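You operate a simulated robot arm through the tools that you are given. There is no shell and no other tool. Be economical: measure what you need, move in short steps, check, and stop when the job is done.

You run a simulated robot arm. Do the job below in one go: nothing can be reset, and whatever is moved stays where it is left.

Task
Test both plugs on LEAD, purple first, and bin each as the screen says.
Fine: good in green, faulty in red; knob back to OFF.
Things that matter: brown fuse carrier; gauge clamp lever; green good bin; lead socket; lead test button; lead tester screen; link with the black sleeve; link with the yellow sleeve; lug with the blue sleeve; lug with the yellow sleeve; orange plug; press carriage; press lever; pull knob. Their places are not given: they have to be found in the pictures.

Only the result counts: the job must be done as asked and must still hold three seconds after the hand-in. Knocking over, shifting, dropping, spilling or breaking anything else fails it.

Robot
A 6-joint arm with a two-finger parallel gripper, fixed in place. Base frame: the origin is at the foot of the arm, x ahead of it, y to its left, z up; the work surface is at about z = 1.9. Readings come in cm, degrees, newtons and seconds.
With the tool pointing down near the work surface it reaches from about 14 to 58 cm from the base axis. Its first joint turns from -66.0 to 66.0 degrees. Payload 2.1 kg.
Tool frame: the origin (TCP) lies between the finger pads and is the grasp point; the fingertips stand 3 cm ahead of it; z points along the fingers, y is the line along which they close. The gripper opens to 9.4 cm. The fingers are 2.8 cm wide and 1 cm thick; the gripper's body (5 by 9.6 cm) begins 5.5 cm behind the TCP.
Orientation is that of the tool frame in the base frame, as a unit quaternion [x, y, z, w]. With the fingers straight down and closing along the base's y, the tool's x points along the base's -x, its y along +y and its z along -z.

Tools
- The arm moves only by the tool move_arm. Its argument "plan" is text: rows parted by semicolons, each of 6 numbers parted by spaces: the shift along the base's x, y, z in units of 250 mm (1.0 is 250 mm), then the turn, a rotation vector about the base's x, y, z in units of 180 degrees (1.0 is 180 degrees). In form: tx ty tz ax ay az; .... A call has 1 to 8 rows; each row is the pose to reach, as a shift and turn from the pose commanded when the call began. "grip" is the gripper command, from -1 (fully open) to 1 (shut), values between in proportion, set as the call begins (left out, the last holds). A call with a number of a shift or a turn outside -1 to 1 is refused whole. A row lasts 0.2 s, in which the tool goes at most 5 cm and 8.6 degrees; a call with a longer step from one row to the next is refused whole, and so is a gripper value outside its range. A pose out of reach is approached as far as the arm can. The call stops where the force on the tool passes 90 N (or 10 N more than at its start, if that is more) or the arm is blocked; 0.2 s more then pass. The fingers move at their own pace (about 7.2 cm/s each) and stop on an object; they squeeze with about 41 N. The grip force told is the motor's: it shows also when the fingers shut on nothing. Time passes only in rows, and 0.2 s behind the last, so rows that repeat a pose let the fingers close. The reply holds the time, the measured pose of the TCP, the force on the tool along the base axes, the opening and the grip force, in the units named above and with some noise, with the torque about the TCP (base axes, N m) and any sound that the robot's microphone picked up.
- Cameras (640 x 400 px; columns grow to the right, rows downward): "scene" is fixed at [6.33, -38.58, 48.24]; the picture's right is [0.65, -0.76, 0.00], its down [-0.43, -0.37, -0.83] and it looks along [0.63, 0.54, -0.56] (base axes); focal length 228 px, centre (320, 200). "wrist" rides on the gripper at [7.6, 1.4, -10.2] in the tool frame; the picture's right is [-0.18, 0.98, 0.00], its down [-0.75, -0.14, -0.64] and it looks along [-0.63, -0.12, 0.77] (tool axes); focal length 243 px, centre (320, 200).
- snapshot(camera): a new picture of that camera. It takes no simulated time.
- probe_pixels(camera, pixels): for up to 12 pixels [column, row] of the newest picture of that camera ("zoom" is the newest enlarged one), the place [x, y, z] in the base frame of the surface seen there, good to about 0.2 cm, but the place of the scene camera against the robot may be out by one fixed shift of up to 1.2 cm in any direction. It takes no simulated time.
- inspect(camera, box): a new picture of the part [left, top, right, bottom] of that camera's present view, enlarged. It takes no simulated time.
- finish_job(): hands the job in; it is judged then, once.

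Work in short steps. Measure before you move; look again where a grasp or a placing could have gone wrong, and mend it. You have 80 turns and 46 pictures in all, those below and enlarged ones among them. Open the gripper and draw the arm clear of the work before you hand the job in, unless the task says otherwise; then end with one line.

The tools are called after "Call:" as a command line: name --argument value ..., lists and objects as JSON in quotes. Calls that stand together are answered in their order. move_arm: Moves the arm, as the interface text tells. Its arguments: {"type":"object","properties":{"plan":{"type":"string"},"grip":{"type":"number"}},"required":["plan"]} The other tools are called the same way: snapshot (camera) takes a picture; probe_pixels (camera, pixels) gives the place of the surface under pixels of a picture; inspect (camera, box) takes an enlarged picture of a part of a camera's view; finish_job () hands the job in.

At the start:

```text
clock: 0.0
tool_pos: [30.1, 6.21, 30.12]
tcp_rot: [0.0, 1.0, 0.001, 0.0]
ft_force: [0.7, 0.2, 0.3]
torque: [-0.03, -0.02, 0.01]
gripper_width: 9.39
finger_force: 0.1
```

scene: 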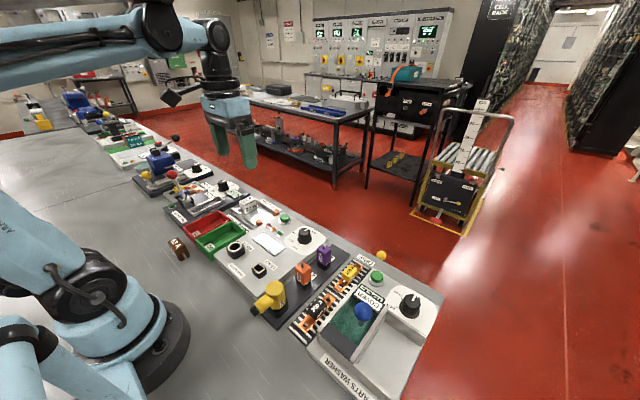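
wrist: 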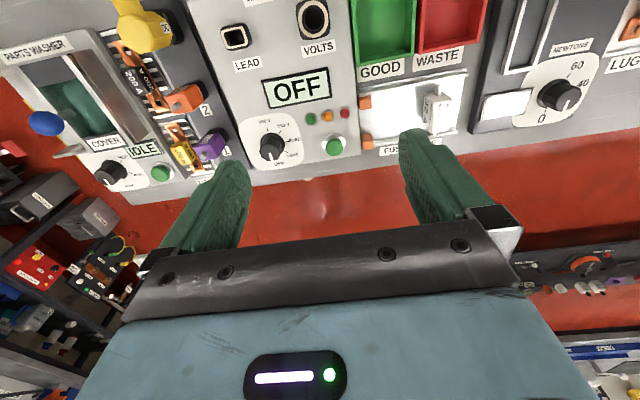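

The wrist picture shows the LEAD socket near (235,38), the OFF screen at (296,88), the knob at (272,147), a button at (334,146) and plugs at (187,98) and (210,145). I enlarge that area.

Call:
inspect --camera "wrist" --box '[100, 0, 380, 190]'

Call:
inspect --camera "scene" --box '[160, 180, 400, 330]'

```text
2.11 times, centred on (240, 95) of wrist
```

zoom: 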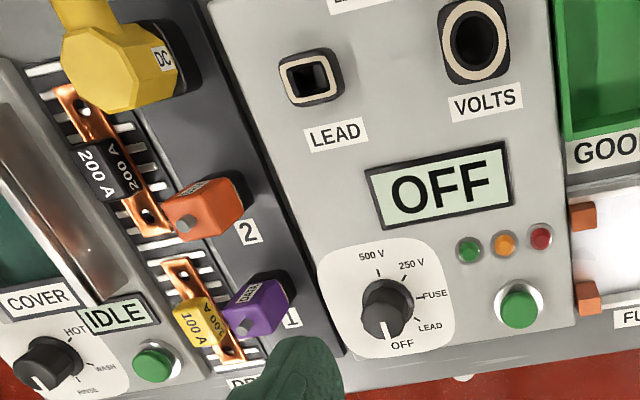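

```text
2.67 times, centred on (280, 255) of scene
```

zoom: 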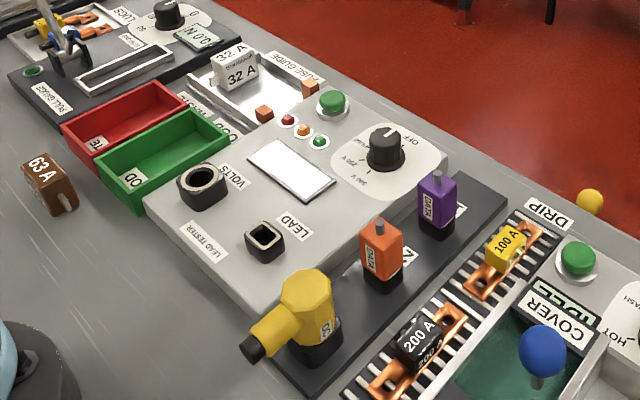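

Both plugs stand in holders at the drip rack. I probe the socket, plugs, knob, button and bins through the wrist picture, which has no fixed shift.

Call:
probe_pixels --camera "wrist" --pixels '[[234, 36], [246, 31], [225, 44], [182, 98], [180, 104], [202, 90], [206, 146], [215, 140], [269, 152], [277, 130], [334, 142], [295, 88]]'

Call:
probe_pixels --camera "wrist" --pixels '[[385, 25], [385, 58], [450, 25], [450, 48], [205, 50], [300, 60], [190, 92], [178, 93], [275, 157], [222, 30], [208, 108], [224, 152]]'

Call:
probe_pixels --camera "zoom" --pixels '[[382, 228], [366, 236], [388, 250], [400, 236], [437, 177], [425, 182], [440, 192], [452, 186], [265, 240], [265, 228], [380, 285], [385, 130]]'

```text
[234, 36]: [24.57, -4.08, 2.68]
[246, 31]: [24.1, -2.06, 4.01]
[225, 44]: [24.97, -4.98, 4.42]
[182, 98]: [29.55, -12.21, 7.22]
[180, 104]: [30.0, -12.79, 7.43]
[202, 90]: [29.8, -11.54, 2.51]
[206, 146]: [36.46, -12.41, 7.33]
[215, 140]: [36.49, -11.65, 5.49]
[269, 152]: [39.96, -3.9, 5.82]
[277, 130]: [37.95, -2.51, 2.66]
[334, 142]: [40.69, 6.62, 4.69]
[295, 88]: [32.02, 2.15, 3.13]
```

```text
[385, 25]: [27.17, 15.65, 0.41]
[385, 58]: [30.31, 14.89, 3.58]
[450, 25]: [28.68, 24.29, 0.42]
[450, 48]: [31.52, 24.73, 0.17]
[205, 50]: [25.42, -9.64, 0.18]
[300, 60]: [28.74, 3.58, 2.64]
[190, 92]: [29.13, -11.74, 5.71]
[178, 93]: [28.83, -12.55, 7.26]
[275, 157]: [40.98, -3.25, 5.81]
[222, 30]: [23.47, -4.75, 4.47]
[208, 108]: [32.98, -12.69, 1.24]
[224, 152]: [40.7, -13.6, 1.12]
```

```text
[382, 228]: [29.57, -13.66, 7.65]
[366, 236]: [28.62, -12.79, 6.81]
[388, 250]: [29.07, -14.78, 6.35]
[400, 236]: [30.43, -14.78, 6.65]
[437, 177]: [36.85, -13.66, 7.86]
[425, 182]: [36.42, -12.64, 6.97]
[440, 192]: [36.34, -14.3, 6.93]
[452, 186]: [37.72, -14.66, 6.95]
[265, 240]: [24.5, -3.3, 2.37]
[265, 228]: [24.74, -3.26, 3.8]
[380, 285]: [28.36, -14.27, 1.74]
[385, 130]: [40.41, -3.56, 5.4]
```

Plug tops are near (36.5,-12.9,7.5) purple and (29.5,-12.7,7.4) orange, and the LEAD socket is near (24.4,-3.5). I move to a closer viewpoint for the wrist camera.

Call:
move_arm --plan "-0.073 -0.138 -0.08 0 0 0; -0.146 -0.276 -0.16 0 0 0; -0.218 -0.414 -0.24 0 0 0; -0.291 -0.552 -0.32 0 0 0; -0.364 -0.66 -0.4 0 0 0"

Call:
snapshot --camera "wrist"

```text
clock: 1.2
tool_pos: [20.88, -10.05, 19.89]
tcp_rot: [-0.002, 1.0, 0.002, 0.0]
ft_force: [0.5, 0.2, 0.1]
torque: [0.0, 0.0, -0.02]
gripper_width: 9.41
finger_force: 0.0
```

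```text
41 pictures are left
```

wrist: 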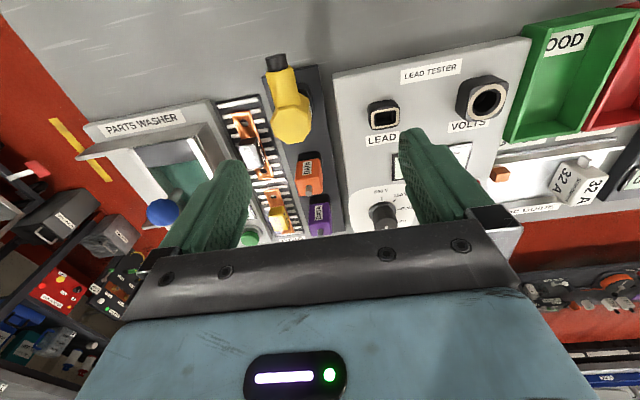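

The purple plug is at (320,215), the orange at (308,175) and the LEAD socket at (384,116). I zoom in there.

Call:
inspect --camera "wrist" --box '[240, 90, 440, 240]'

```text
2.67 times, centred on (340, 165) of wrist
```

zoom: 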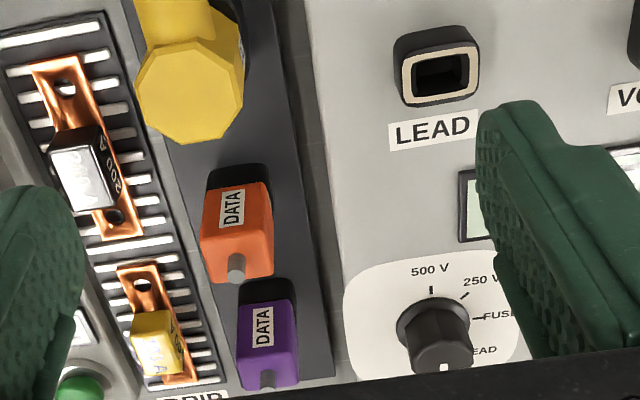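

I probe the plugs, nubs and the socket in this zoom.

Call:
probe_pixels --camera "zoom" --pixels '[[207, 262], [270, 240], [240, 262], [236, 278], [232, 205], [241, 372], [295, 352], [268, 362], [265, 381], [265, 320], [245, 310], [294, 310]]'

Call:
probe_pixels --camera "zoom" --pixels '[[404, 62], [475, 48], [406, 102], [475, 92], [440, 75], [440, 54], [445, 97], [408, 85], [473, 72], [240, 175], [320, 150], [320, 345]]'

```text
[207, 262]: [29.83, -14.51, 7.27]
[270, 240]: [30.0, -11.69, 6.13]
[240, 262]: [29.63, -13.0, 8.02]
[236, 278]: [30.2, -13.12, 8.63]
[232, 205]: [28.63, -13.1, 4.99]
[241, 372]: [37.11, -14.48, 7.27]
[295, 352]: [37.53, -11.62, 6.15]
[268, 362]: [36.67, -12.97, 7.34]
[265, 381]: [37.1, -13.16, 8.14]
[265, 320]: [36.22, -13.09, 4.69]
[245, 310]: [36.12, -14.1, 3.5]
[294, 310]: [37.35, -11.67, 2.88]
```

```text
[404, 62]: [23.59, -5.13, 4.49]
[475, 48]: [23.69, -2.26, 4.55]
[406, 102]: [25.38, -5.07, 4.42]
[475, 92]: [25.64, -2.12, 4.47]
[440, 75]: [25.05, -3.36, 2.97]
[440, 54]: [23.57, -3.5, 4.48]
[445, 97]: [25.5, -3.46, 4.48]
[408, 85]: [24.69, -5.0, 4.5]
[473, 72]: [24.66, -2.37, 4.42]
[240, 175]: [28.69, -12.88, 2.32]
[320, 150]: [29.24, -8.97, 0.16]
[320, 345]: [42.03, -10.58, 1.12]
```

Both plugs are about 2.8 wide in y, centred at y=-13.05, tops z≈7.3. I check the neighbouring yellow link's position and height before choosing an opening, and approach above the purple plug.

Call:
probe_pixels --camera "zoom" --pixels '[[180, 345], [182, 325], [150, 375], [160, 320], [215, 370], [238, 90], [190, 110], [165, 285], [195, 380]]'

Call:
move_arm --plan "0.17 -0.03 -0.07 0 0 0; 0.33 -0.06 -0.14 0 0 0; 0.49 -0.09 -0.2 0 0 0; 0.648 -0.11 -0.265 0 0 0; 0.648 -0.11 -0.265 0 0 0; 0.648 -0.11 -0.265 0 0 0" --grip 0.05

Call:
snapshot --camera "wrist"

```text
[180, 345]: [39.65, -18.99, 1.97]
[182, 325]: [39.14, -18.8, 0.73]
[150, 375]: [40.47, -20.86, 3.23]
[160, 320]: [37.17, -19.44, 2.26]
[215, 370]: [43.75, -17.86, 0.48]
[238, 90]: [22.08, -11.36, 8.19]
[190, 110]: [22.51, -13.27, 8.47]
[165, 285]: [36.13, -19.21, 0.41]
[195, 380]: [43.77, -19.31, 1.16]
```

```text
clock: 2.6
tool_pos: [37.33, -13.16, 13.28]
tcp_rot: [0.0, 1.0, 0.001, 0.0]
ft_force: [0.4, 0.3, -0.5]
torque: [0.03, -0.02, 0.01]
gripper_width: 4.46
finger_force: 0.1
```

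```text
39 pictures are left
```

wrist: 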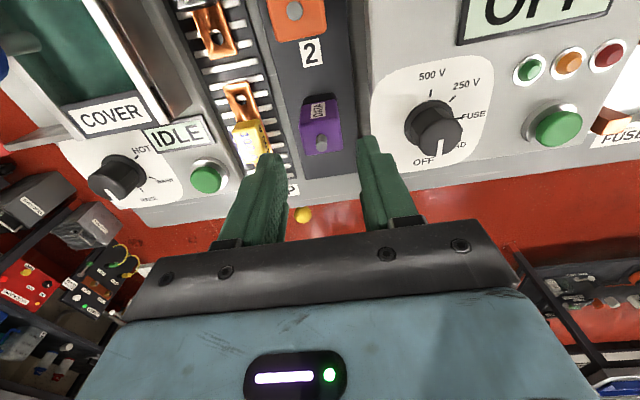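

The purple plug at (321,127) is between the fingers; I probe its edges here for a finer centre.

Call:
probe_pixels --camera "wrist" --pixels '[[305, 135], [338, 132], [321, 150], [321, 136], [321, 128], [305, 152], [340, 148], [304, 105], [335, 100], [320, 142], [330, 152], [312, 115]]'

Call:
inspect --camera "wrist" --box '[270, 80, 370, 180]'

```text
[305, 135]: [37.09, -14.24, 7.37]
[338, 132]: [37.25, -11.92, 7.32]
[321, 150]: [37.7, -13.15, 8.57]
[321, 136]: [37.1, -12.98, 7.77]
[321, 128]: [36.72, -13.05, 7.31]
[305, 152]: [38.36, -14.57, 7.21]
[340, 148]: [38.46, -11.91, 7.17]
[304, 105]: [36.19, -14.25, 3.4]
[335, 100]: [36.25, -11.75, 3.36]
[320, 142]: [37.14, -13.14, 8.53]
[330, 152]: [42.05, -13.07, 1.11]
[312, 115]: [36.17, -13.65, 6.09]
```

```text
4.00 times, centred on (320, 130) of wrist
```

zoom: 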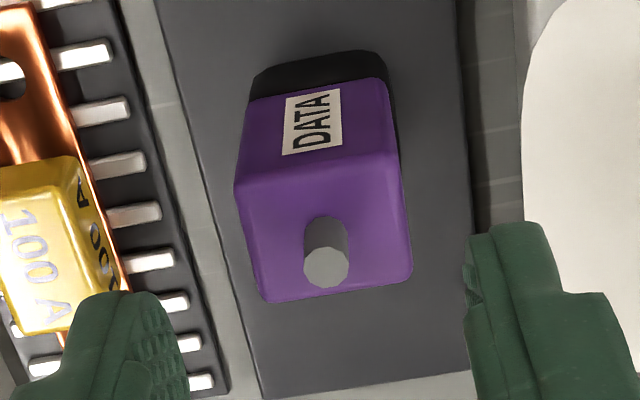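

Plug centre is (37.4,-13.1), right under the TCP. I descend to z≈6.4 (tips above the collar) and then close.

Call:
move_arm --plan "0.002 0.002 -0.14 0 0 0; 0.002 0.002 -0.276 0 0 0; 0.002 0.002 -0.276 0 0 0; 0.002 0.002 -0.276 0 0 0"

Call:
move_arm --plan "0 0 0 0 0 0; 0 0 0 0 0 0; 0 0 0 0 0 0" --grip 1

```text
clock: 3.6
tool_pos: [37.21, -12.9, 6.83]
tcp_rot: [0.0, 1.0, 0.0, -0.001]
ft_force: [0.1, 0.1, -0.6]
torque: [0.0, 0.02, -0.04]
gripper_width: 4.47
finger_force: 0.2
```

```text
clock: 4.4
tool_pos: [37.09, -12.84, 6.89]
tcp_rot: [0.0, 1.0, -0.001, 0.0]
ft_force: [0.9, -5.4, 0.4]
torque: [-0.18, -0.03, -0.03]
gripper_width: 3.3
finger_force: 40.9
```

The fingers hold at 3.3 cm with 41 N. I lift straight up and look.

Call:
move_arm --plan "0 0 0.06 0 0 0; 0 0 0.14 0 0 0; 0 0 0.28 0 0 0; 0 0 0.28 0 0 0"

Call:
snapshot --camera "wrist"

```text
clock: 5.4
tool_pos: [37.5, -13.21, 13.63]
tcp_rot: [0.0, 1.0, 0.0, -0.001]
ft_force: [0.2, -0.2, -0.6]
torque: [-0.01, 0.0, -0.01]
gripper_width: 3.31
finger_force: 41.0
```

```text
37 pictures are left
```

wrist: 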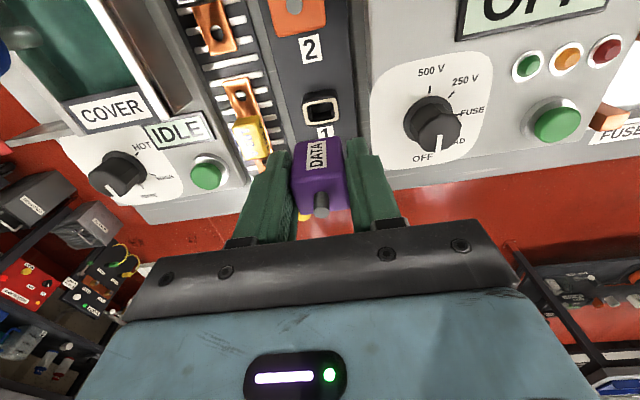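

The purple plug is held, and its empty holder 1 shows at (321,109). I zoom to measure the holder rim.

Call:
inspect --camera "wrist" --box '[270, 75, 370, 225]'

```text
2.67 times, centred on (320, 150) of wrist
```

zoom: 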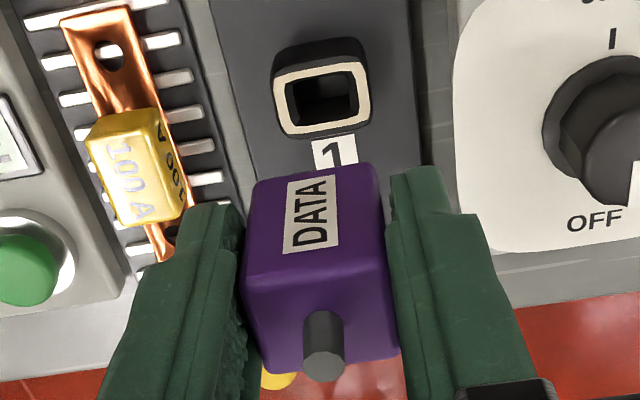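

I probe the rim of holder 1 and the held plug.

Call:
probe_pixels --camera "zoom" --pixels '[[279, 87], [363, 73], [286, 130], [368, 115], [318, 70], [326, 127], [250, 268], [385, 235], [322, 365], [315, 260], [262, 360], [395, 350]]'

```text
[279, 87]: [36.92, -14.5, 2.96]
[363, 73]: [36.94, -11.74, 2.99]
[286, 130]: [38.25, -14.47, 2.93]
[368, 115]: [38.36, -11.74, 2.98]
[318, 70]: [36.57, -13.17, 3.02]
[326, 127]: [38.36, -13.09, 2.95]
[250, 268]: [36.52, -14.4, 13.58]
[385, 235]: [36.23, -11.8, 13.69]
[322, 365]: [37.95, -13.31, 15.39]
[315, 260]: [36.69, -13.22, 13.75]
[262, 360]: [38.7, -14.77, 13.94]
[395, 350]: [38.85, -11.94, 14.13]
```

Holder 1 centre is (37.46,-13.12,2.96) and the LEAD socket centre ≈(24.54,-3.66,4.5). I carry the plug over by (-12.92,+9.46) and check from above.

Call:
move_arm --plan "0 0.08 0.04 0 0 0; -0.1 0.2 0.04 0 0 0; -0.25 0.28 0.04 0 0 0; -0.4 0.35 0.04 0 0 0; -0.517 0.378 0.04 0 0 0; -0.517 0.378 0.0 0 0 0; -0.517 0.378 0.0 0 0 0"

Call:
inspect --camera "wrist" --box '[240, 60, 400, 220]'

```text
clock: 7.0
tool_pos: [24.48, -3.37, 13.61]
tcp_rot: [0.0, 1.0, 0.001, 0.0]
ft_force: [0.2, -0.1, -0.7]
torque: [0.0, -0.01, 0.01]
gripper_width: 3.31
finger_force: 41.2
```

```text
2.50 times, centred on (320, 140) of wrist
```

zoom: 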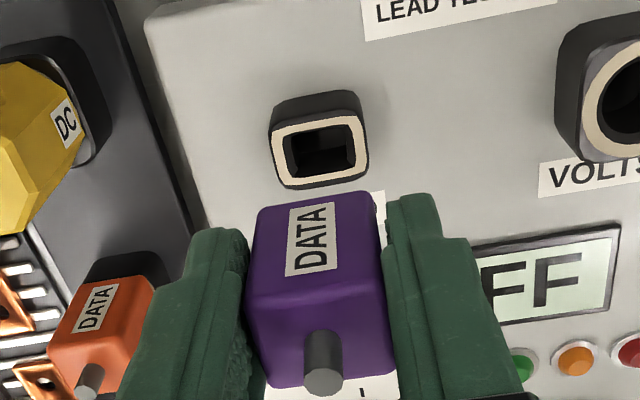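

The plug hovers over the socket at (320,150) in the zoom; I probe rim and plug once more for a fine correction.

Call:
probe_pixels --camera "zoom" --pixels '[[272, 150], [366, 140], [318, 121], [323, 182], [278, 168], [367, 158], [276, 138], [358, 125], [250, 285], [383, 265], [322, 378], [290, 184]]'

```text
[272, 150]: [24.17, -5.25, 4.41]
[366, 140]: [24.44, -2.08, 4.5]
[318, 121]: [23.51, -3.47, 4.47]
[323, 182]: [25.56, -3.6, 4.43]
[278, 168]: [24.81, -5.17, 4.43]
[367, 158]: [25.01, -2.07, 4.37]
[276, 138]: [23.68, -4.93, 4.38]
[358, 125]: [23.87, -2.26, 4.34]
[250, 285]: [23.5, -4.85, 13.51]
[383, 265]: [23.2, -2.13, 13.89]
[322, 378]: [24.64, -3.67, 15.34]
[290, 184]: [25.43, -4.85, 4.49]
```

Position agrees; the rim readings hint at a few degrees of yaw, so I probe the tester's long edges to determine that.

Call:
probe_pixels --camera "zoom" --pixels '[[155, 30], [180, 115], [210, 205], [120, 40], [150, 120], [365, 38], [460, 24], [542, 195], [600, 187], [500, 318], [615, 290], [165, 10]]'

```text
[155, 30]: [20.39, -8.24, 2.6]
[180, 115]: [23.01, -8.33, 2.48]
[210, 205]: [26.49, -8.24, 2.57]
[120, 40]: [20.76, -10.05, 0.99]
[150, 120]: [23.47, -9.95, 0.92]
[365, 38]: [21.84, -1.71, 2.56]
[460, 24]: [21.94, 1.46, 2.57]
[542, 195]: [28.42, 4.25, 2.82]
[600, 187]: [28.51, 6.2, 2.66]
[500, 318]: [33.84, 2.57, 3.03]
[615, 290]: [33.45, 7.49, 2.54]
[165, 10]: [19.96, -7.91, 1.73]
```

The tester is aligned to the base axes. I descend slowly, watching the force.

Call:
move_arm --plan "0 0 -0.07 0 0 0; 0 0 -0.12 0 0 0; 0 0 -0.14 0 0 0; 0 0 -0.16 0 0 0; 0 0 -0.18 0 0 0; 0 0 -0.2 0 0 0; 0 0 -0.21 0 0 0; 0 0 -0.216 0 0 0"

Call:
inspect --camera "wrist" --box '[240, 100, 400, 260]'

```text
clock: 8.8
tool_pos: [24.49, -3.53, 8.28]
tcp_rot: [0.0, 1.0, 0.001, -0.003]
ft_force: [-21.0, 0.4, 30.1]
torque: [0.01, 0.43, -0.02]
gripper_width: 3.32
finger_force: 40.4
```

```text
2.50 times, centred on (320, 180) of wrist
```

zoom: 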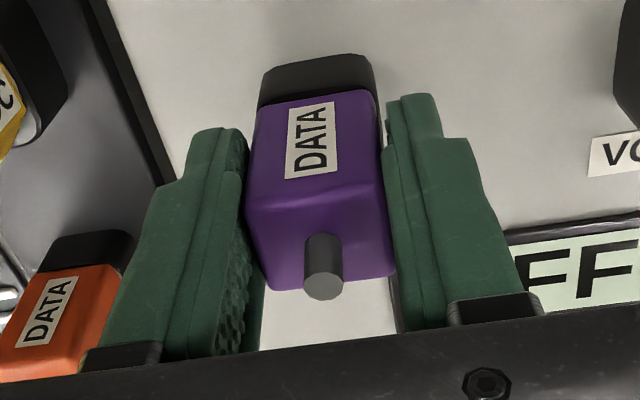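

The plug looks seated with 30 N upward and -21 N in x. I probe its top: seated, it should be at z≈8.85.

Call:
probe_pixels --camera "zoom" --pixels '[[270, 260], [360, 255], [323, 288], [310, 100], [315, 75], [265, 115], [372, 100]]'

Call:
move_arm --plan "-0.006 0 0 0 0 0; -0.006 0 0 0 0 0"

```text
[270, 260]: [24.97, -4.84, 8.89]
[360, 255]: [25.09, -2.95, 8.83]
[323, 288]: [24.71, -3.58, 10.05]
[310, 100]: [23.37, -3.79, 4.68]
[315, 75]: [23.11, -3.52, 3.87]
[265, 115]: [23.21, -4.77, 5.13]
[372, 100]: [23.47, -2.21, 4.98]
```

```text
clock: 9.4
tool_pos: [24.26, -3.5, 8.29]
tcp_rot: [0.0, 1.0, 0.001, 0.001]
ft_force: [1.4, 3.1, -1.1]
torque: [0.11, -0.05, 0.01]
gripper_width: 3.3
finger_force: 41.0
```

The plug is seated (top 8.85, force gone). I open and rise, then head to a view of the knob.

Call:
move_arm --plan "0 0 0 0 0 0; 0 0 0 0 0 0; 0 0 0.1 0 0 0; 0 0 0.28 0 0 0; 0.15 0 0.34 0 0 0; 0.3 0 0.34 0 0 0; 0.4 0 0.34 0 0 0; 0.4 0 0.34 0 0 0" --grip -0.1

Call:
snapshot --camera "wrist"

Call:
inspect --camera "scene" --box '[220, 200, 360, 300]'

```text
clock: 11.2
tool_pos: [34.28, -3.74, 16.77]
tcp_rot: [-0.001, 1.0, 0.001, 0.0]
ft_force: [0.1, -0.8, 0.3]
torque: [0.0, 0.02, 0.01]
gripper_width: 5.18
finger_force: 0.1
```

```text
33 pictures are left
```

wrist: 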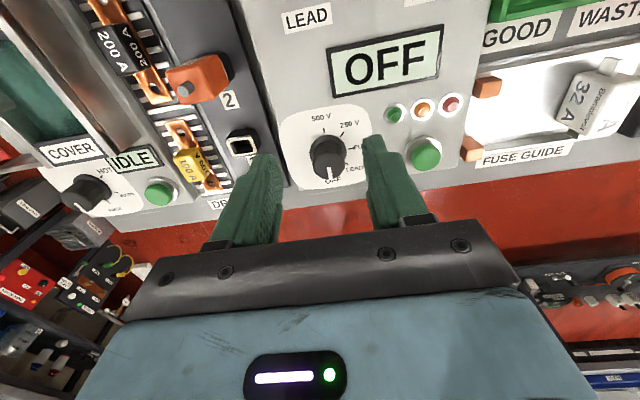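

```text
4.00 times, centred on (290, 250) of scene
```

zoom: 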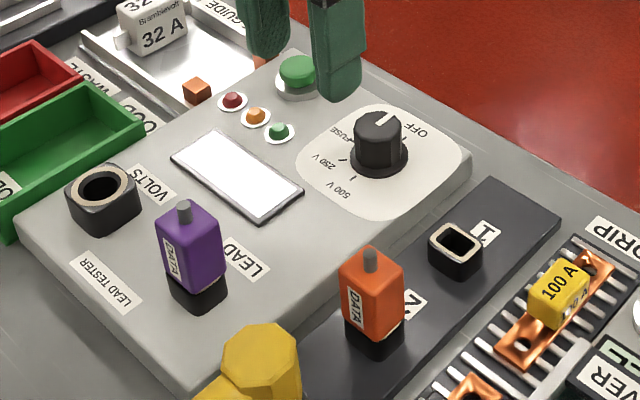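

The purple plug is in LEAD. I zoom on the knob at (328,158).

Call:
inspect --camera "wrist" --box '[270, 95, 390, 205]'

```text
3.64 times, centred on (330, 150) of wrist
```

zoom: 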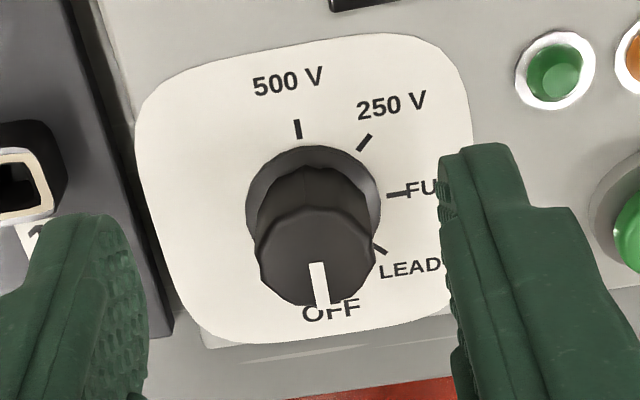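

I probe the knob top, its pointer and the tick marks.

Call:
probe_pixels --camera "zoom" --pixels '[[316, 268], [324, 300], [262, 250], [375, 252], [316, 225], [316, 300], [298, 128], [364, 142], [398, 195], [380, 250], [330, 315], [255, 200]]'

Call:
probe_pixels --camera "zoom" --pixels '[[376, 210], [310, 152], [270, 285], [360, 285], [290, 265], [345, 265], [306, 170], [645, 230], [635, 245], [555, 65]]'

```text
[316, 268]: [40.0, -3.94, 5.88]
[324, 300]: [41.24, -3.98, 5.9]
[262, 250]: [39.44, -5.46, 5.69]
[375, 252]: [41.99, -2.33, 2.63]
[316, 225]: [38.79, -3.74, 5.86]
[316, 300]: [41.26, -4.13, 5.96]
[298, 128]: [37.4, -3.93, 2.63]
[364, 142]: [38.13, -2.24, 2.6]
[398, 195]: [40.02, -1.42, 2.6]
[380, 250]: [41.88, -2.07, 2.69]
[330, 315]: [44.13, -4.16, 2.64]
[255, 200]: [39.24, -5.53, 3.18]
```

```text
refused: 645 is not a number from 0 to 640
```

Knob centre is (40.0,-3.95), top z 5.9, and LEAD lies 45° from OFF towards +y (positive turn about z). I move above and down onto it.

Call:
move_arm --plan "0.12 -0.01 -0.05 0 0 0; 0.233 -0.016 -0.12 0 0 0; 0.233 -0.016 -0.26 0 0 0; 0.233 -0.016 -0.33 0 0 0; 0.233 -0.016 -0.396 0 0 0; 0.233 -0.016 -0.396 0 0 0; 0.233 -0.016 -0.396 0 0 0"

Call:
move_arm --plan "0 0 0 0 0 0; 0 0 0 0 0 0; 0 0 0 0 0 0" --grip 1

```text
clock: 12.8
tool_pos: [40.37, -4.21, 6.81]
tcp_rot: [0.0, 1.0, 0.0, 0.0]
ft_force: [0.5, 0.5, -0.2]
torque: [-0.03, 0.01, 0.03]
gripper_width: 5.18
finger_force: 0.0
```

```text
clock: 13.6
tool_pos: [40.32, -3.89, 6.81]
tcp_rot: [-0.002, 1.0, 0.005, 0.001]
ft_force: [0.4, 30.4, -9.8]
torque: [-0.47, 0.11, -0.05]
gripper_width: 3.35
finger_force: 44.7
```

The knob is gripped at 3.35 cm with a +30 N side force, so I shift 0.2 in +y and turn +45°.

Call:
move_arm --plan "0 0.009 0 0 0 0; 0 0.009 0 0 0 0.042; 0 0.009 0 0 0 0.084; 0 0.009 0 0 0 0.126; 0 0.009 0 0 0 0.168; 0 0.009 0 0 0 0.21; 0 0.009 0 0 0 0.25; 0 0.009 0 0 0 0.25"

Call:
inspect --camera "scene" --box '[220, 180, 360, 280]'

```text
clock: 15.4
tool_pos: [40.1, -3.68, 6.73]
tcp_rot: [-0.384, 0.924, 0.002, 0.002]
ft_force: [12.1, 19.0, 28.5]
torque: [0.27, -0.73, 0.01]
gripper_width: 3.37
finger_force: 45.0
```

```text
4.00 times, centred on (290, 230) of scene
```

zoom: 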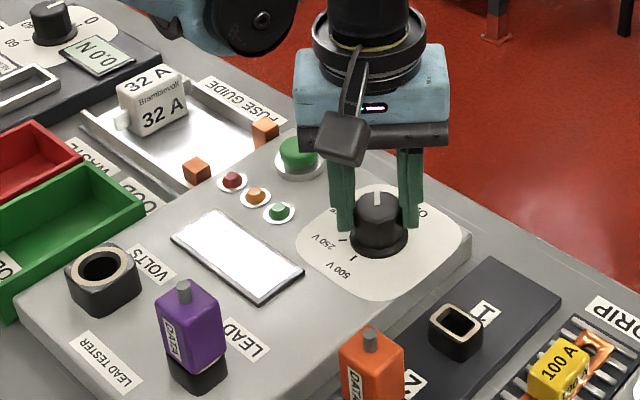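

The tool turned exactly +45° and the pointer moved. I release, rise, unturn and look at the knob and screen.

Call:
move_arm --plan "0 0 0 0 0 0; 0 0 0 0 0 0; 0 0 0.1 0 0 0; 0 0 0.2 0 0 0" --grip -0.1

Call:
move_arm --plan "-0.04 0 0.05 0 0 -0.042; -0.08 0 0.1 0 0 -0.084; -0.12 0 0.15 0 0 -0.126; -0.16 0.03 0.15 0 0 -0.168; -0.2 0.06 0.15 0 0 -0.21; -0.24 0.09 0.15 0 0 -0.25; -0.24 0.09 0.15 0 0 -0.25"

Call:
snapshot --camera "wrist"

```text
clock: 16.4
tool_pos: [40.09, -3.8, 11.62]
tcp_rot: [-0.382, 0.924, 0.001, 0.0]
ft_force: [1.1, -1.0, -0.3]
torque: [0.01, 0.0, 0.04]
gripper_width: 5.16
finger_force: 0.1
```

```text
clock: 18.0
tool_pos: [34.12, -1.36, 15.42]
tcp_rot: [0.001, 1.0, 0.001, 0.0]
ft_force: [0.0, 0.5, -0.2]
torque: [-0.01, -0.03, 0.01]
gripper_width: 5.18
finger_force: 0.0
```

```text
29 pictures are left
```

wrist: 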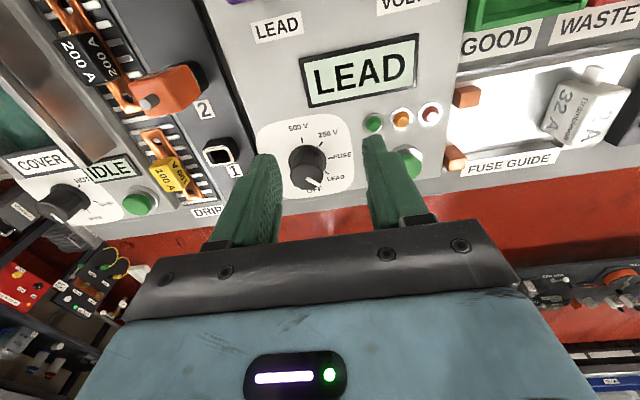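

The screen now reads LEAD. I move so the green button at (410,160) is visible between the fingers, closing the gripper on the way.

Call:
move_arm --plan "0 0.1 0 0 0 0; 0 0.2 0 0 0 0; 0 0.31 0 0 0 0; 0 0.31 0 0 0 0" --grip -0.1

Call:
inspect --camera "wrist" --box '[220, 80, 400, 220]'

```text
clock: 19.0
tool_pos: [34.11, 6.29, 15.44]
tcp_rot: [-0.001, 1.0, 0.001, 0.0]
ft_force: [0.1, -0.9, 0.5]
torque: [-0.05, 0.0, 0.01]
gripper_width: 5.17
finger_force: 0.0
```

```text
2.86 times, centred on (310, 150) of wrist
```

zoom: 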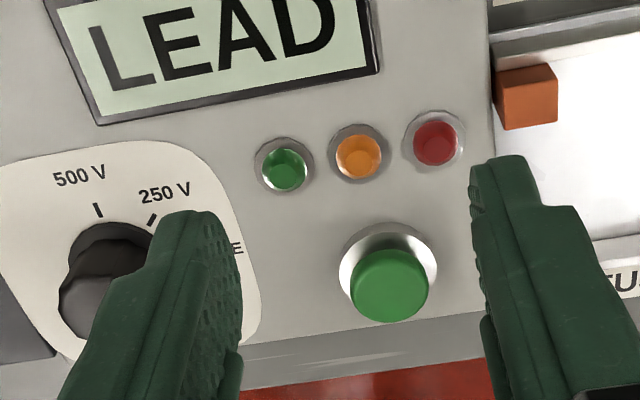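

I probe the button cap and its bezel.

Call:
probe_pixels --camera "zoom" --pixels '[[390, 285], [355, 285], [427, 285], [390, 262], [390, 315], [390, 240], [345, 270], [434, 262], [505, 100], [525, 85], [557, 110]]'

```text
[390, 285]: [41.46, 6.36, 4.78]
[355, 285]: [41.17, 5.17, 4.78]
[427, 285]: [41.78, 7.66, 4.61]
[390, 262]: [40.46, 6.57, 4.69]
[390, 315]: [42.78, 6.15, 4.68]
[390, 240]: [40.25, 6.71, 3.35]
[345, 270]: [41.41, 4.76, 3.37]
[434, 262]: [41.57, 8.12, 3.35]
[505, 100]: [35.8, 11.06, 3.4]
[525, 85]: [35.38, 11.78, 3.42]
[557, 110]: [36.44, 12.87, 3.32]
```

Button centre ≈(41.5,6.4), top z 4.75. I close the fingers, go above it and press down to contact.

Call:
move_arm --plan "0.15 0.005 -0.08 0 0 0; 0.3 0.005 -0.15 0 0 0; 0.3 0.005 -0.26 0 0 0; 0.3 0.005 -0.26 0 0 0" --grip 1

Call:
move_arm --plan "0 0 -0.03 0 0 0; 0 0 -0.05 0 0 0; 0 0 -0.06 0 0 0; 0 0 -0.07 0 0 0; 0 0 -0.07 0 0 0"

```text
clock: 20.0
tool_pos: [41.6, 6.2, 8.99]
tcp_rot: [0.0, 1.0, 0.001, 0.0]
ft_force: [-0.3, -0.2, 0.4]
torque: [-0.01, -0.01, -0.02]
gripper_width: 0.0
finger_force: 32.5
```

```text
clock: 21.2
tool_pos: [41.71, 6.4, 7.24]
tcp_rot: [0.0, 1.0, 0.001, 0.0]
ft_force: [-0.7, 0.0, 1.4]
torque: [0.01, 0.03, 0.01]
gripper_width: 0.02
finger_force: 33.1
```

Force is only 1.4 N at z 7.24; I check the screen from the wrist camera.

Call:
snapshot --camera "wrist"

```text
27 pictures are left
```

wrist: 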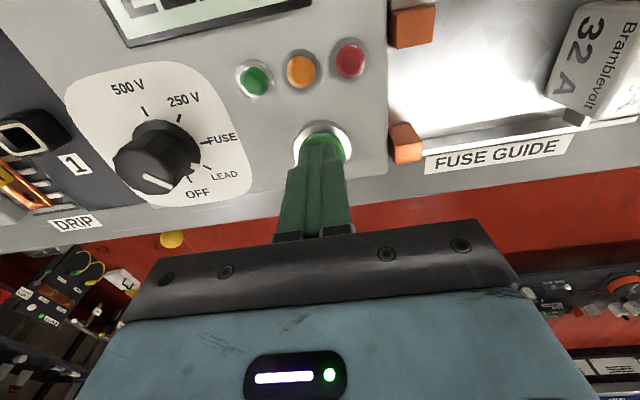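

The fingertips are at the button's top; I push a bit further down in small steps.

Call:
move_arm --plan "-0.01 0 -0.01 0 0 0; -0.01 0 -0.02 0 0 0; -0.01 0 -0.03 0 0 0; -0.01 0 -0.03 0 0 0"

```text
clock: 22.2
tool_pos: [41.39, 6.33, 6.51]
tcp_rot: [0.001, 1.0, -0.001, 0.002]
ft_force: [10.9, -8.6, 26.8]
torque: [-0.22, -0.28, 0.01]
gripper_width: 0.0
finger_force: 33.4
heard: click
```

A click was heard. I rise and back off to read the screen.

Call:
move_arm --plan "0 0 0.1 0 0 0; 0 0 0.25 0 0 0; -0.14 -0.1 0.34 0 0 0; -0.28 -0.2 0.36 0 0 0; -0.28 -0.2 0.36 0 0 0"

Call:
snapshot --camera "wrist"

```text
clock: 23.4
tool_pos: [34.11, 1.06, 15.26]
tcp_rot: [-0.001, 1.0, 0.001, -0.001]
ft_force: [-0.7, -0.3, -0.2]
torque: [0.0, -0.06, -0.02]
gripper_width: 0.02
finger_force: 33.1
```

```text
26 pictures are left
```

wrist: 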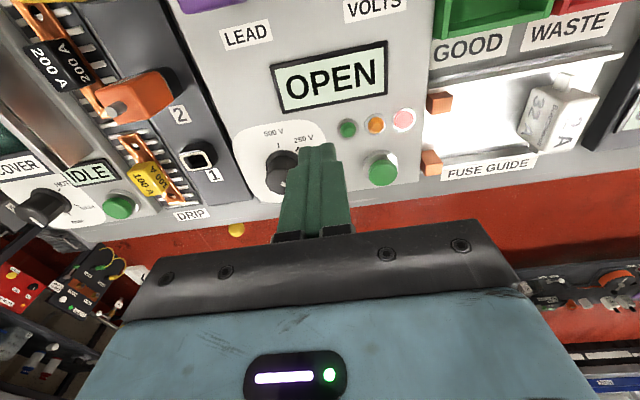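

Screen reads OPEN with the red lamp lit: purple is faulty. I go back over the purple plug with the gripper open.

Call:
move_arm --plan "-0.1 -0.05 0 0 0 0; -0.2 -0.1 0 0 0 0; -0.3 -0.15 0 0 0 0; -0.403 -0.198 0 0 0 0; -0.403 -0.198 -0.05 0 0 0; -0.403 -0.198 -0.05 0 0 0" --grip -0.1

Call:
snapshot --camera "wrist"

```text
clock: 24.8
tool_pos: [24.12, -3.5, 14.21]
tcp_rot: [0.0, 1.0, 0.001, 0.0]
ft_force: [-0.1, -0.1, -0.5]
torque: [-0.02, -0.01, -0.04]
gripper_width: 5.18
finger_force: 0.1
```

```text
25 pictures are left
```

wrist: 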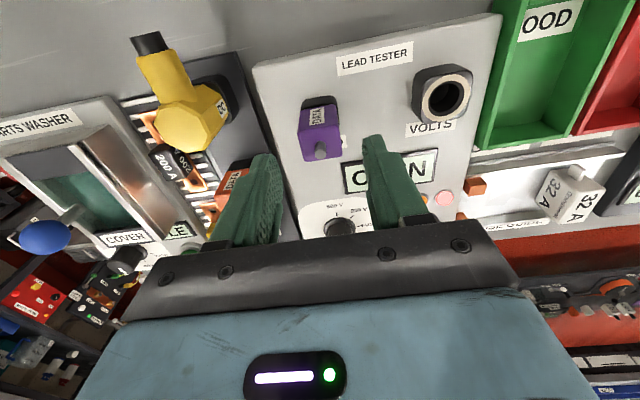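

The plug is between the fingers. I descend to the earlier grasp height and close.

Call:
move_arm --plan "0 0 -0.12 0 0 0; 0 0 -0.244 0 0 0; 0 0 -0.244 0 0 0"

Call:
move_arm --plan "0 0 0 0 0 0; 0 0 0 0 0 0; 0 0 0 0 0 0" --grip 1

Call:
move_arm --plan "0 0 0.05 0 0 0; 0 0 0.12 0 0 0; 0 0 0.28 0 0 0; 0 0.15 0.36 0 0 0; 0 0.3 0.36 0 0 0; 0 0.45 0.36 0 0 0; 0 0.45 0.36 0 0 0"

Call:
snapshot --camera "wrist"

```text
clock: 25.6
tool_pos: [24.18, -3.7, 8.06]
tcp_rot: [0.0, 1.0, 0.0, 0.0]
ft_force: [0.2, -0.1, 0.4]
torque: [0.0, 0.02, 0.0]
gripper_width: 5.18
finger_force: 0.1
```

```text
clock: 26.4
tool_pos: [24.18, -3.61, 8.0]
tcp_rot: [0.0, 1.0, 0.001, -0.001]
ft_force: [0.1, 5.3, 0.8]
torque: [0.15, -0.01, 0.0]
gripper_width: 3.34
finger_force: 40.6
```

```text
clock: 28.0
tool_pos: [24.25, 7.53, 17.27]
tcp_rot: [-0.001, 1.0, 0.001, 0.0]
ft_force: [0.2, 0.3, -0.5]
torque: [0.01, 0.01, -0.01]
gripper_width: 3.28
finger_force: 41.1
```

```text
24 pictures are left
```

wrist: 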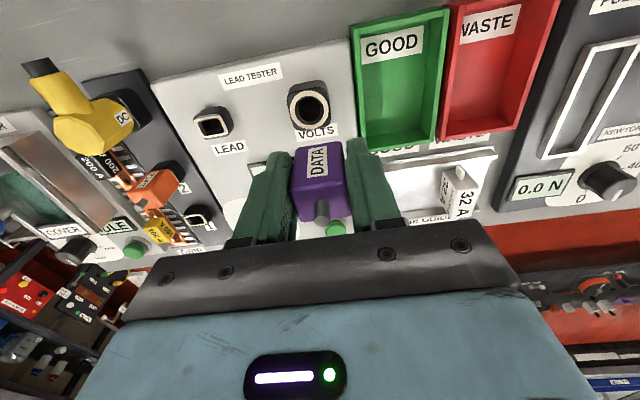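

I probe the red bin's corners, floor and the green bin's.

Call:
probe_pixels --camera "wrist" --pixels '[[452, 8], [552, 5], [443, 136], [514, 127], [490, 70], [480, 110], [352, 25], [446, 12], [364, 145], [434, 137], [400, 80], [395, 120]]'

```text
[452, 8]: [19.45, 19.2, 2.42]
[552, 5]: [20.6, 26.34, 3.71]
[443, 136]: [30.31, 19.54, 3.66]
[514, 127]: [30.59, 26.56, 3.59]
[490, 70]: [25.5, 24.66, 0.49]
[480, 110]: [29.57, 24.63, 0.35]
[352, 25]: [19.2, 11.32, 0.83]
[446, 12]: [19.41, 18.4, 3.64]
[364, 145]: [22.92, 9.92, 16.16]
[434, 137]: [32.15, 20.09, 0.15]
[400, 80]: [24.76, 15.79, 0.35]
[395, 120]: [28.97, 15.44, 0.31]
```

Red bin interior: x 19.5–30.5, y 19.2–26.6, floor z≈0.4, rim 3.65. I carry the purple plug over its middle and lower to z≈7.

Call:
move_arm --plan "0.01 0.15 0 0 0 0; 0.02 0.3 0 0 0 0; 0.03 0.45 0 0 0 0; 0.033 0.608 0 0 0 0; 0.033 0.608 -0.15 0 0 0; 0.033 0.608 -0.3 0 0 0; 0.033 0.608 -0.4 0 0 0; 0.033 0.608 -0.4 0 0 0"

Call:
move_arm --plan "0 0 -0.02 0 0 0; 0 0 -0.035 0 0 0; 0 0 -0.05 0 0 0; 0 0 -0.05 0 0 0"

Call:
snapshot --camera "wrist"

```text
clock: 29.8
tool_pos: [25.03, 22.82, 6.78]
tcp_rot: [0.0, 1.0, 0.001, 0.001]
ft_force: [-0.3, -0.3, -0.2]
torque: [0.03, -0.02, 0.03]
gripper_width: 3.31
finger_force: 40.9
```

```text
clock: 30.8
tool_pos: [25.04, 22.93, 5.84]
tcp_rot: [-0.001, 1.0, 0.001, 0.0]
ft_force: [-0.3, -0.5, -0.6]
torque: [0.02, -0.03, 0.0]
gripper_width: 3.32
finger_force: 40.5
```

```text
23 pictures are left
```

wrist: 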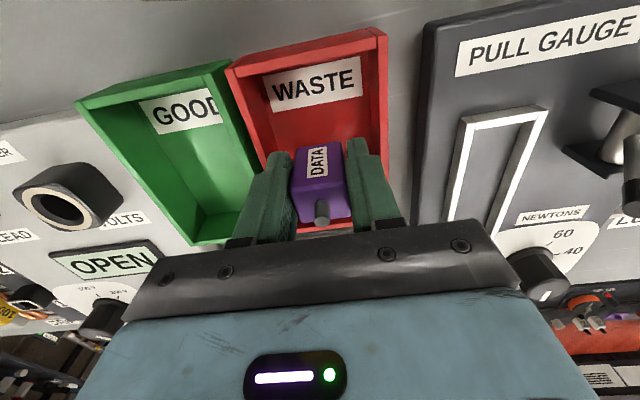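

The plug is inside the red bin with no contact yet; I lower in small steps until it touches the floor.

Call:
move_arm --plan "0 0 -0.015 0 0 0; 0 0 -0.03 0 0 0; 0 0 -0.045 0 0 0; 0 0 -0.045 0 0 0"

```text
clock: 31.8
tool_pos: [25.1, 22.85, 4.76]
tcp_rot: [0.0, 1.0, 0.001, 0.001]
ft_force: [4.6, -0.8, 32.7]
torque: [-0.01, -0.37, -0.02]
gripper_width: 3.31
finger_force: 40.3
```

It stands on the floor (33 N). I ease up slightly, open to about 4.3 cm, and rise.

Call:
move_arm --plan "0 0 0.008 0 0 0; 0 0 0.008 0 0 0; 0 0 0.008 0 0 0; 0 0 0.06 0 0 0; 0 0 0.2 0 0 0; 0 0 0.38 0 0 0; 0 0 0.45 0 0 0" --grip 0.085

Call:
snapshot --camera "wrist"

```text
clock: 33.4
tool_pos: [25.28, 22.9, 16.04]
tcp_rot: [0.0, 1.0, 0.0, 0.001]
ft_force: [-0.8, 0.1, 0.0]
torque: [-0.01, 0.02, -0.03]
gripper_width: 4.31
finger_force: 0.2
```

```text
22 pictures are left
```

wrist: 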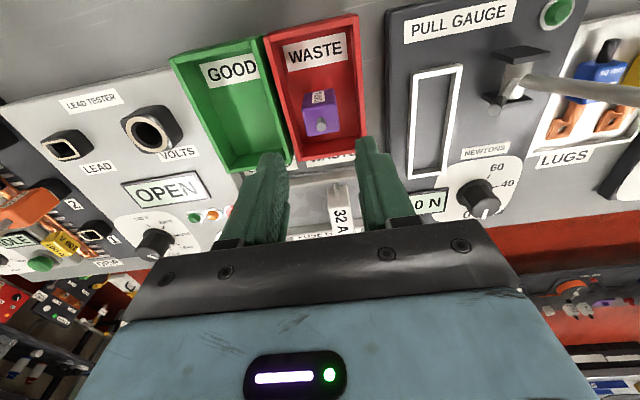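

Purple stands in the red bin. I travel back towards the orange plug at about (29.9,-13).

Call:
move_arm --plan "0.02 -0.19 0 0 0 0; 0.04 -0.38 0 0 0 0; 0.06 -0.57 0 0 0 0; 0.1 -0.76 0 0 0 0; 0.12 -0.95 0 0 0 0"

Call:
move_arm --plan "0.025 -0.17 0 0 0 0; 0.05 -0.34 0 0 0 0; 0.074 -0.486 -0.06 0 0 0; 0.074 -0.486 -0.1 0 0 0; 0.074 -0.486 -0.1 0 0 0" --grip 0.0

Call:
inspect --camera "wrist" --box '[240, 60, 400, 220]'

```text
clock: 34.6
tool_pos: [28.11, -1.07, 16.05]
tcp_rot: [-0.002, 1.0, 0.001, 0.0]
ft_force: [-0.3, 1.3, 0.2]
torque: [0.03, -0.04, 0.02]
gripper_width: 4.31
finger_force: 0.1
```

```text
clock: 35.8
tool_pos: [30.09, -13.03, 13.8]
tcp_rot: [0.0, 1.0, 0.001, 0.0]
ft_force: [-0.3, 0.0, 0.4]
torque: [0.0, 0.03, 0.01]
gripper_width: 4.68
finger_force: 0.0
```

```text
2.50 times, centred on (320, 140) of wrist
```

zoom: 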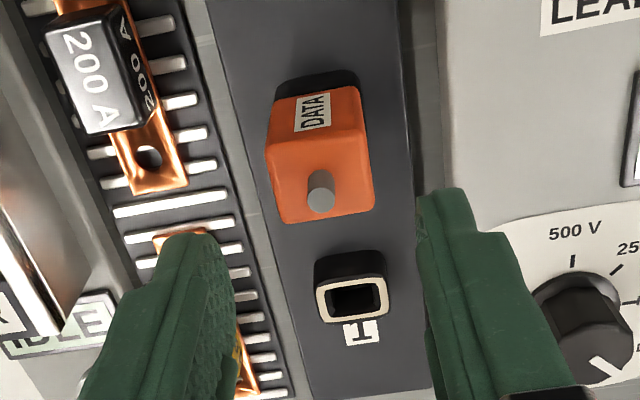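

I probe the orange plug edges.

Call:
probe_pixels --camera "zoom" --pixels '[[270, 155], [368, 145], [283, 215], [372, 205], [320, 200], [318, 155], [315, 105], [325, 214], [280, 190], [365, 180]]'

```text
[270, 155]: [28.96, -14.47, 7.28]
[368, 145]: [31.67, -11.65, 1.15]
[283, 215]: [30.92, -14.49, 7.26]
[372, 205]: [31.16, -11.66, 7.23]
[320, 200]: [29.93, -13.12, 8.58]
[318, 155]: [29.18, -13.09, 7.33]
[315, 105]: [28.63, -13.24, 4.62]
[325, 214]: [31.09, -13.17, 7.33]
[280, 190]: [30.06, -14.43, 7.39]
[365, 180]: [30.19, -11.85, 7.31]
```

Orange centre (29.93,-13.08) matches the TCP. I descend, close and lift.

Call:
move_arm --plan "0.002 -0.002 -0.14 0 0 0; 0.002 -0.002 -0.279 0 0 0; 0.002 -0.002 -0.279 0 0 0"

Call:
move_arm --plan "0 0 0 0 0 0; 0 0 0 0 0 0; 0 0 0 0 0 0" --grip 1

Call:
move_arm --plan "0 0 0.06 0 0 0; 0 0 0.14 0 0 0; 0 0 0.28 0 0 0; 0 0 0.32 0 0 0; -0.05 0.14 0.32 0 0 0; -0.15 0.28 0.32 0 0 0; -0.22 0.378 0.32 0 0 0; -0.22 0.378 0.28 0 0 0"

Call:
inspect --camera "wrist" --box '[240, 60, 400, 220]'

```text
clock: 36.6
tool_pos: [30.16, -13.06, 6.82]
tcp_rot: [0.001, 1.0, 0.001, 0.0]
ft_force: [0.2, -0.2, 0.2]
torque: [0.0, 0.0, 0.04]
gripper_width: 4.69
finger_force: 0.1
```

```text
clock: 37.4
tool_pos: [30.13, -13.11, 6.87]
tcp_rot: [0.0, 1.0, 0.001, -0.001]
ft_force: [0.1, 5.5, 1.4]
torque: [0.17, -0.01, -0.02]
gripper_width: 3.35
finger_force: 41.1
```

```text
clock: 39.2
tool_pos: [24.5, -3.6, 13.35]
tcp_rot: [0.0, 1.0, 0.001, -0.001]
ft_force: [0.4, 0.1, -1.0]
torque: [-0.04, 0.0, 0.0]
gripper_width: 3.34
finger_force: 41.1
```

```text
2.50 times, centred on (320, 140) of wrist
```

zoom: 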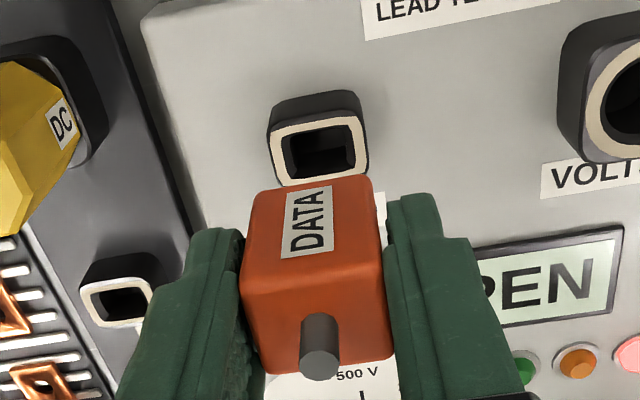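

Alignment resembles the earlier hover. I insert with the same descent.

Call:
move_arm --plan "0 0 -0.07 0 0 0; 0 0 -0.12 0 0 0; 0 0 -0.14 0 0 0; 0 0 -0.16 0 0 0; 0 0 -0.18 0 0 0; 0 0 -0.2 0 0 0; 0 0 -0.21 0 0 0; 0 0 -0.216 0 0 0"

Call:
inspect --camera "wrist" --box '[240, 100, 400, 260]'

```text
clock: 41.0
tool_pos: [24.39, -3.66, 8.19]
tcp_rot: [-0.001, 1.0, 0.002, -0.001]
ft_force: [-2.7, 8.1, 33.1]
torque: [0.05, 0.06, -0.02]
gripper_width: 3.36
finger_force: 41.0
```

```text
2.50 times, centred on (320, 180) of wrist
```

zoom: 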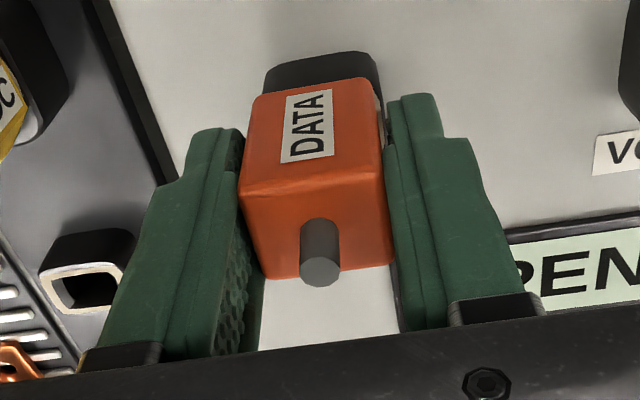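

Force 33 N as before; I verify the top height by probing.

Call:
probe_pixels --camera "zoom" --pixels '[[275, 250], [365, 240], [320, 272], [310, 180]]'

```text
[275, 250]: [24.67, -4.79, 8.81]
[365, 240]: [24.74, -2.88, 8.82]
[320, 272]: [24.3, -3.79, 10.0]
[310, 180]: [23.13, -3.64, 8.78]
```

Orange is seated (top 8.8). I open and rise, then go above the button closing the fingers.

Call:
move_arm --plan "0 0 0 0 0 0; 0 0 0 0 0 0; 0 0 0.1 0 0 0; 0 0 0.25 0 0 0; 0 0 0.32 0 0 0; 0 0 0.32 0 0 0" --grip -0.1

Call:
move_arm --plan "0.16 0.09 0 0 0 0; 0.32 0.18 0 0 0 0; 0.48 0.27 0 0 0 0; 0.6 0.36 0 0 0 0; 0.674 0.4 -0.1 0 0 0; 0.674 0.4 -0.28 0 0 0; 0.674 0.4 -0.28 0 0 0" --grip 1

Call:
inspect --camera "wrist" --box '[160, 40, 480, 240]'

```text
clock: 42.4
tool_pos: [24.46, -3.72, 16.18]
tcp_rot: [0.001, 1.0, 0.001, -0.001]
ft_force: [0.4, 0.3, -0.5]
torque: [-0.03, 0.01, 0.03]
gripper_width: 5.19
finger_force: 0.0
```

```text
clock: 44.0
tool_pos: [41.18, 6.6, 9.27]
tcp_rot: [0.0, 1.0, 0.001, -0.001]
ft_force: [0.9, 0.4, -0.4]
torque: [0.01, -0.01, -0.02]
gripper_width: 0.0
finger_force: 33.0
```

```text
2.00 times, centred on (320, 140) of wrist
```

zoom: 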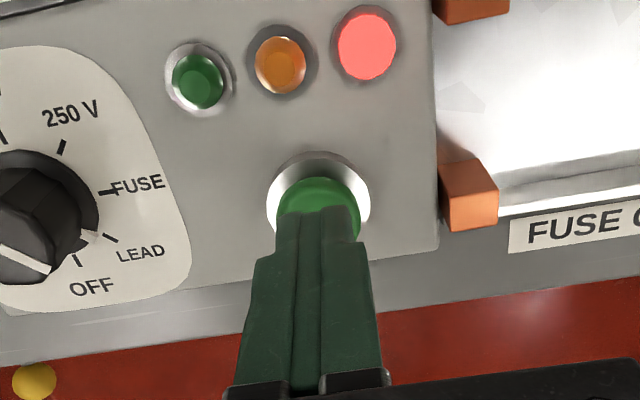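

The tips are above the button. I press down to about the height that clicked before (z≈6.5), then rise and look.

Call:
move_arm --plan "0 0 -0.04 0 0 0; 0 0 -0.06 0 0 0; 0 0 -0.08 0 0 0; 0 0 -0.095 0 0 0; 0 0 -0.108 0 0 0; 0 0 -0.108 0 0 0"

Call:
move_arm --plan "0 0 0.1 0 0 0; 0 0 0.25 0 0 0; -0.14 -0.1 0.34 0 0 0; -0.28 -0.2 0.36 0 0 0; -0.28 -0.2 0.36 0 0 0"

Call:
snapshot --camera "wrist"

```text
clock: 45.4
tool_pos: [41.45, 6.41, 6.52]
tcp_rot: [0.0, 1.0, 0.0, 0.002]
ft_force: [5.7, -4.2, 21.0]
torque: [-0.16, -0.17, 0.06]
gripper_width: 0.01
finger_force: 33.1
heard: click
```

```text
clock: 46.6
tool_pos: [34.14, 1.51, 15.59]
tcp_rot: [0.0, 1.0, 0.001, -0.001]
ft_force: [-0.1, 0.2, 0.8]
torque: [0.03, 0.02, 0.01]
gripper_width: 0.0
finger_force: 32.8
```

```text
17 pictures are left
```

wrist: 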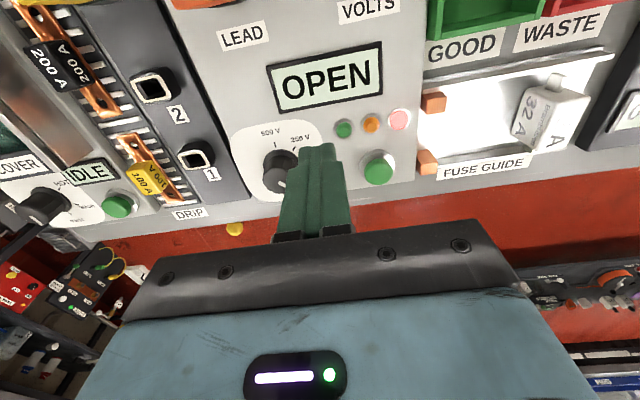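

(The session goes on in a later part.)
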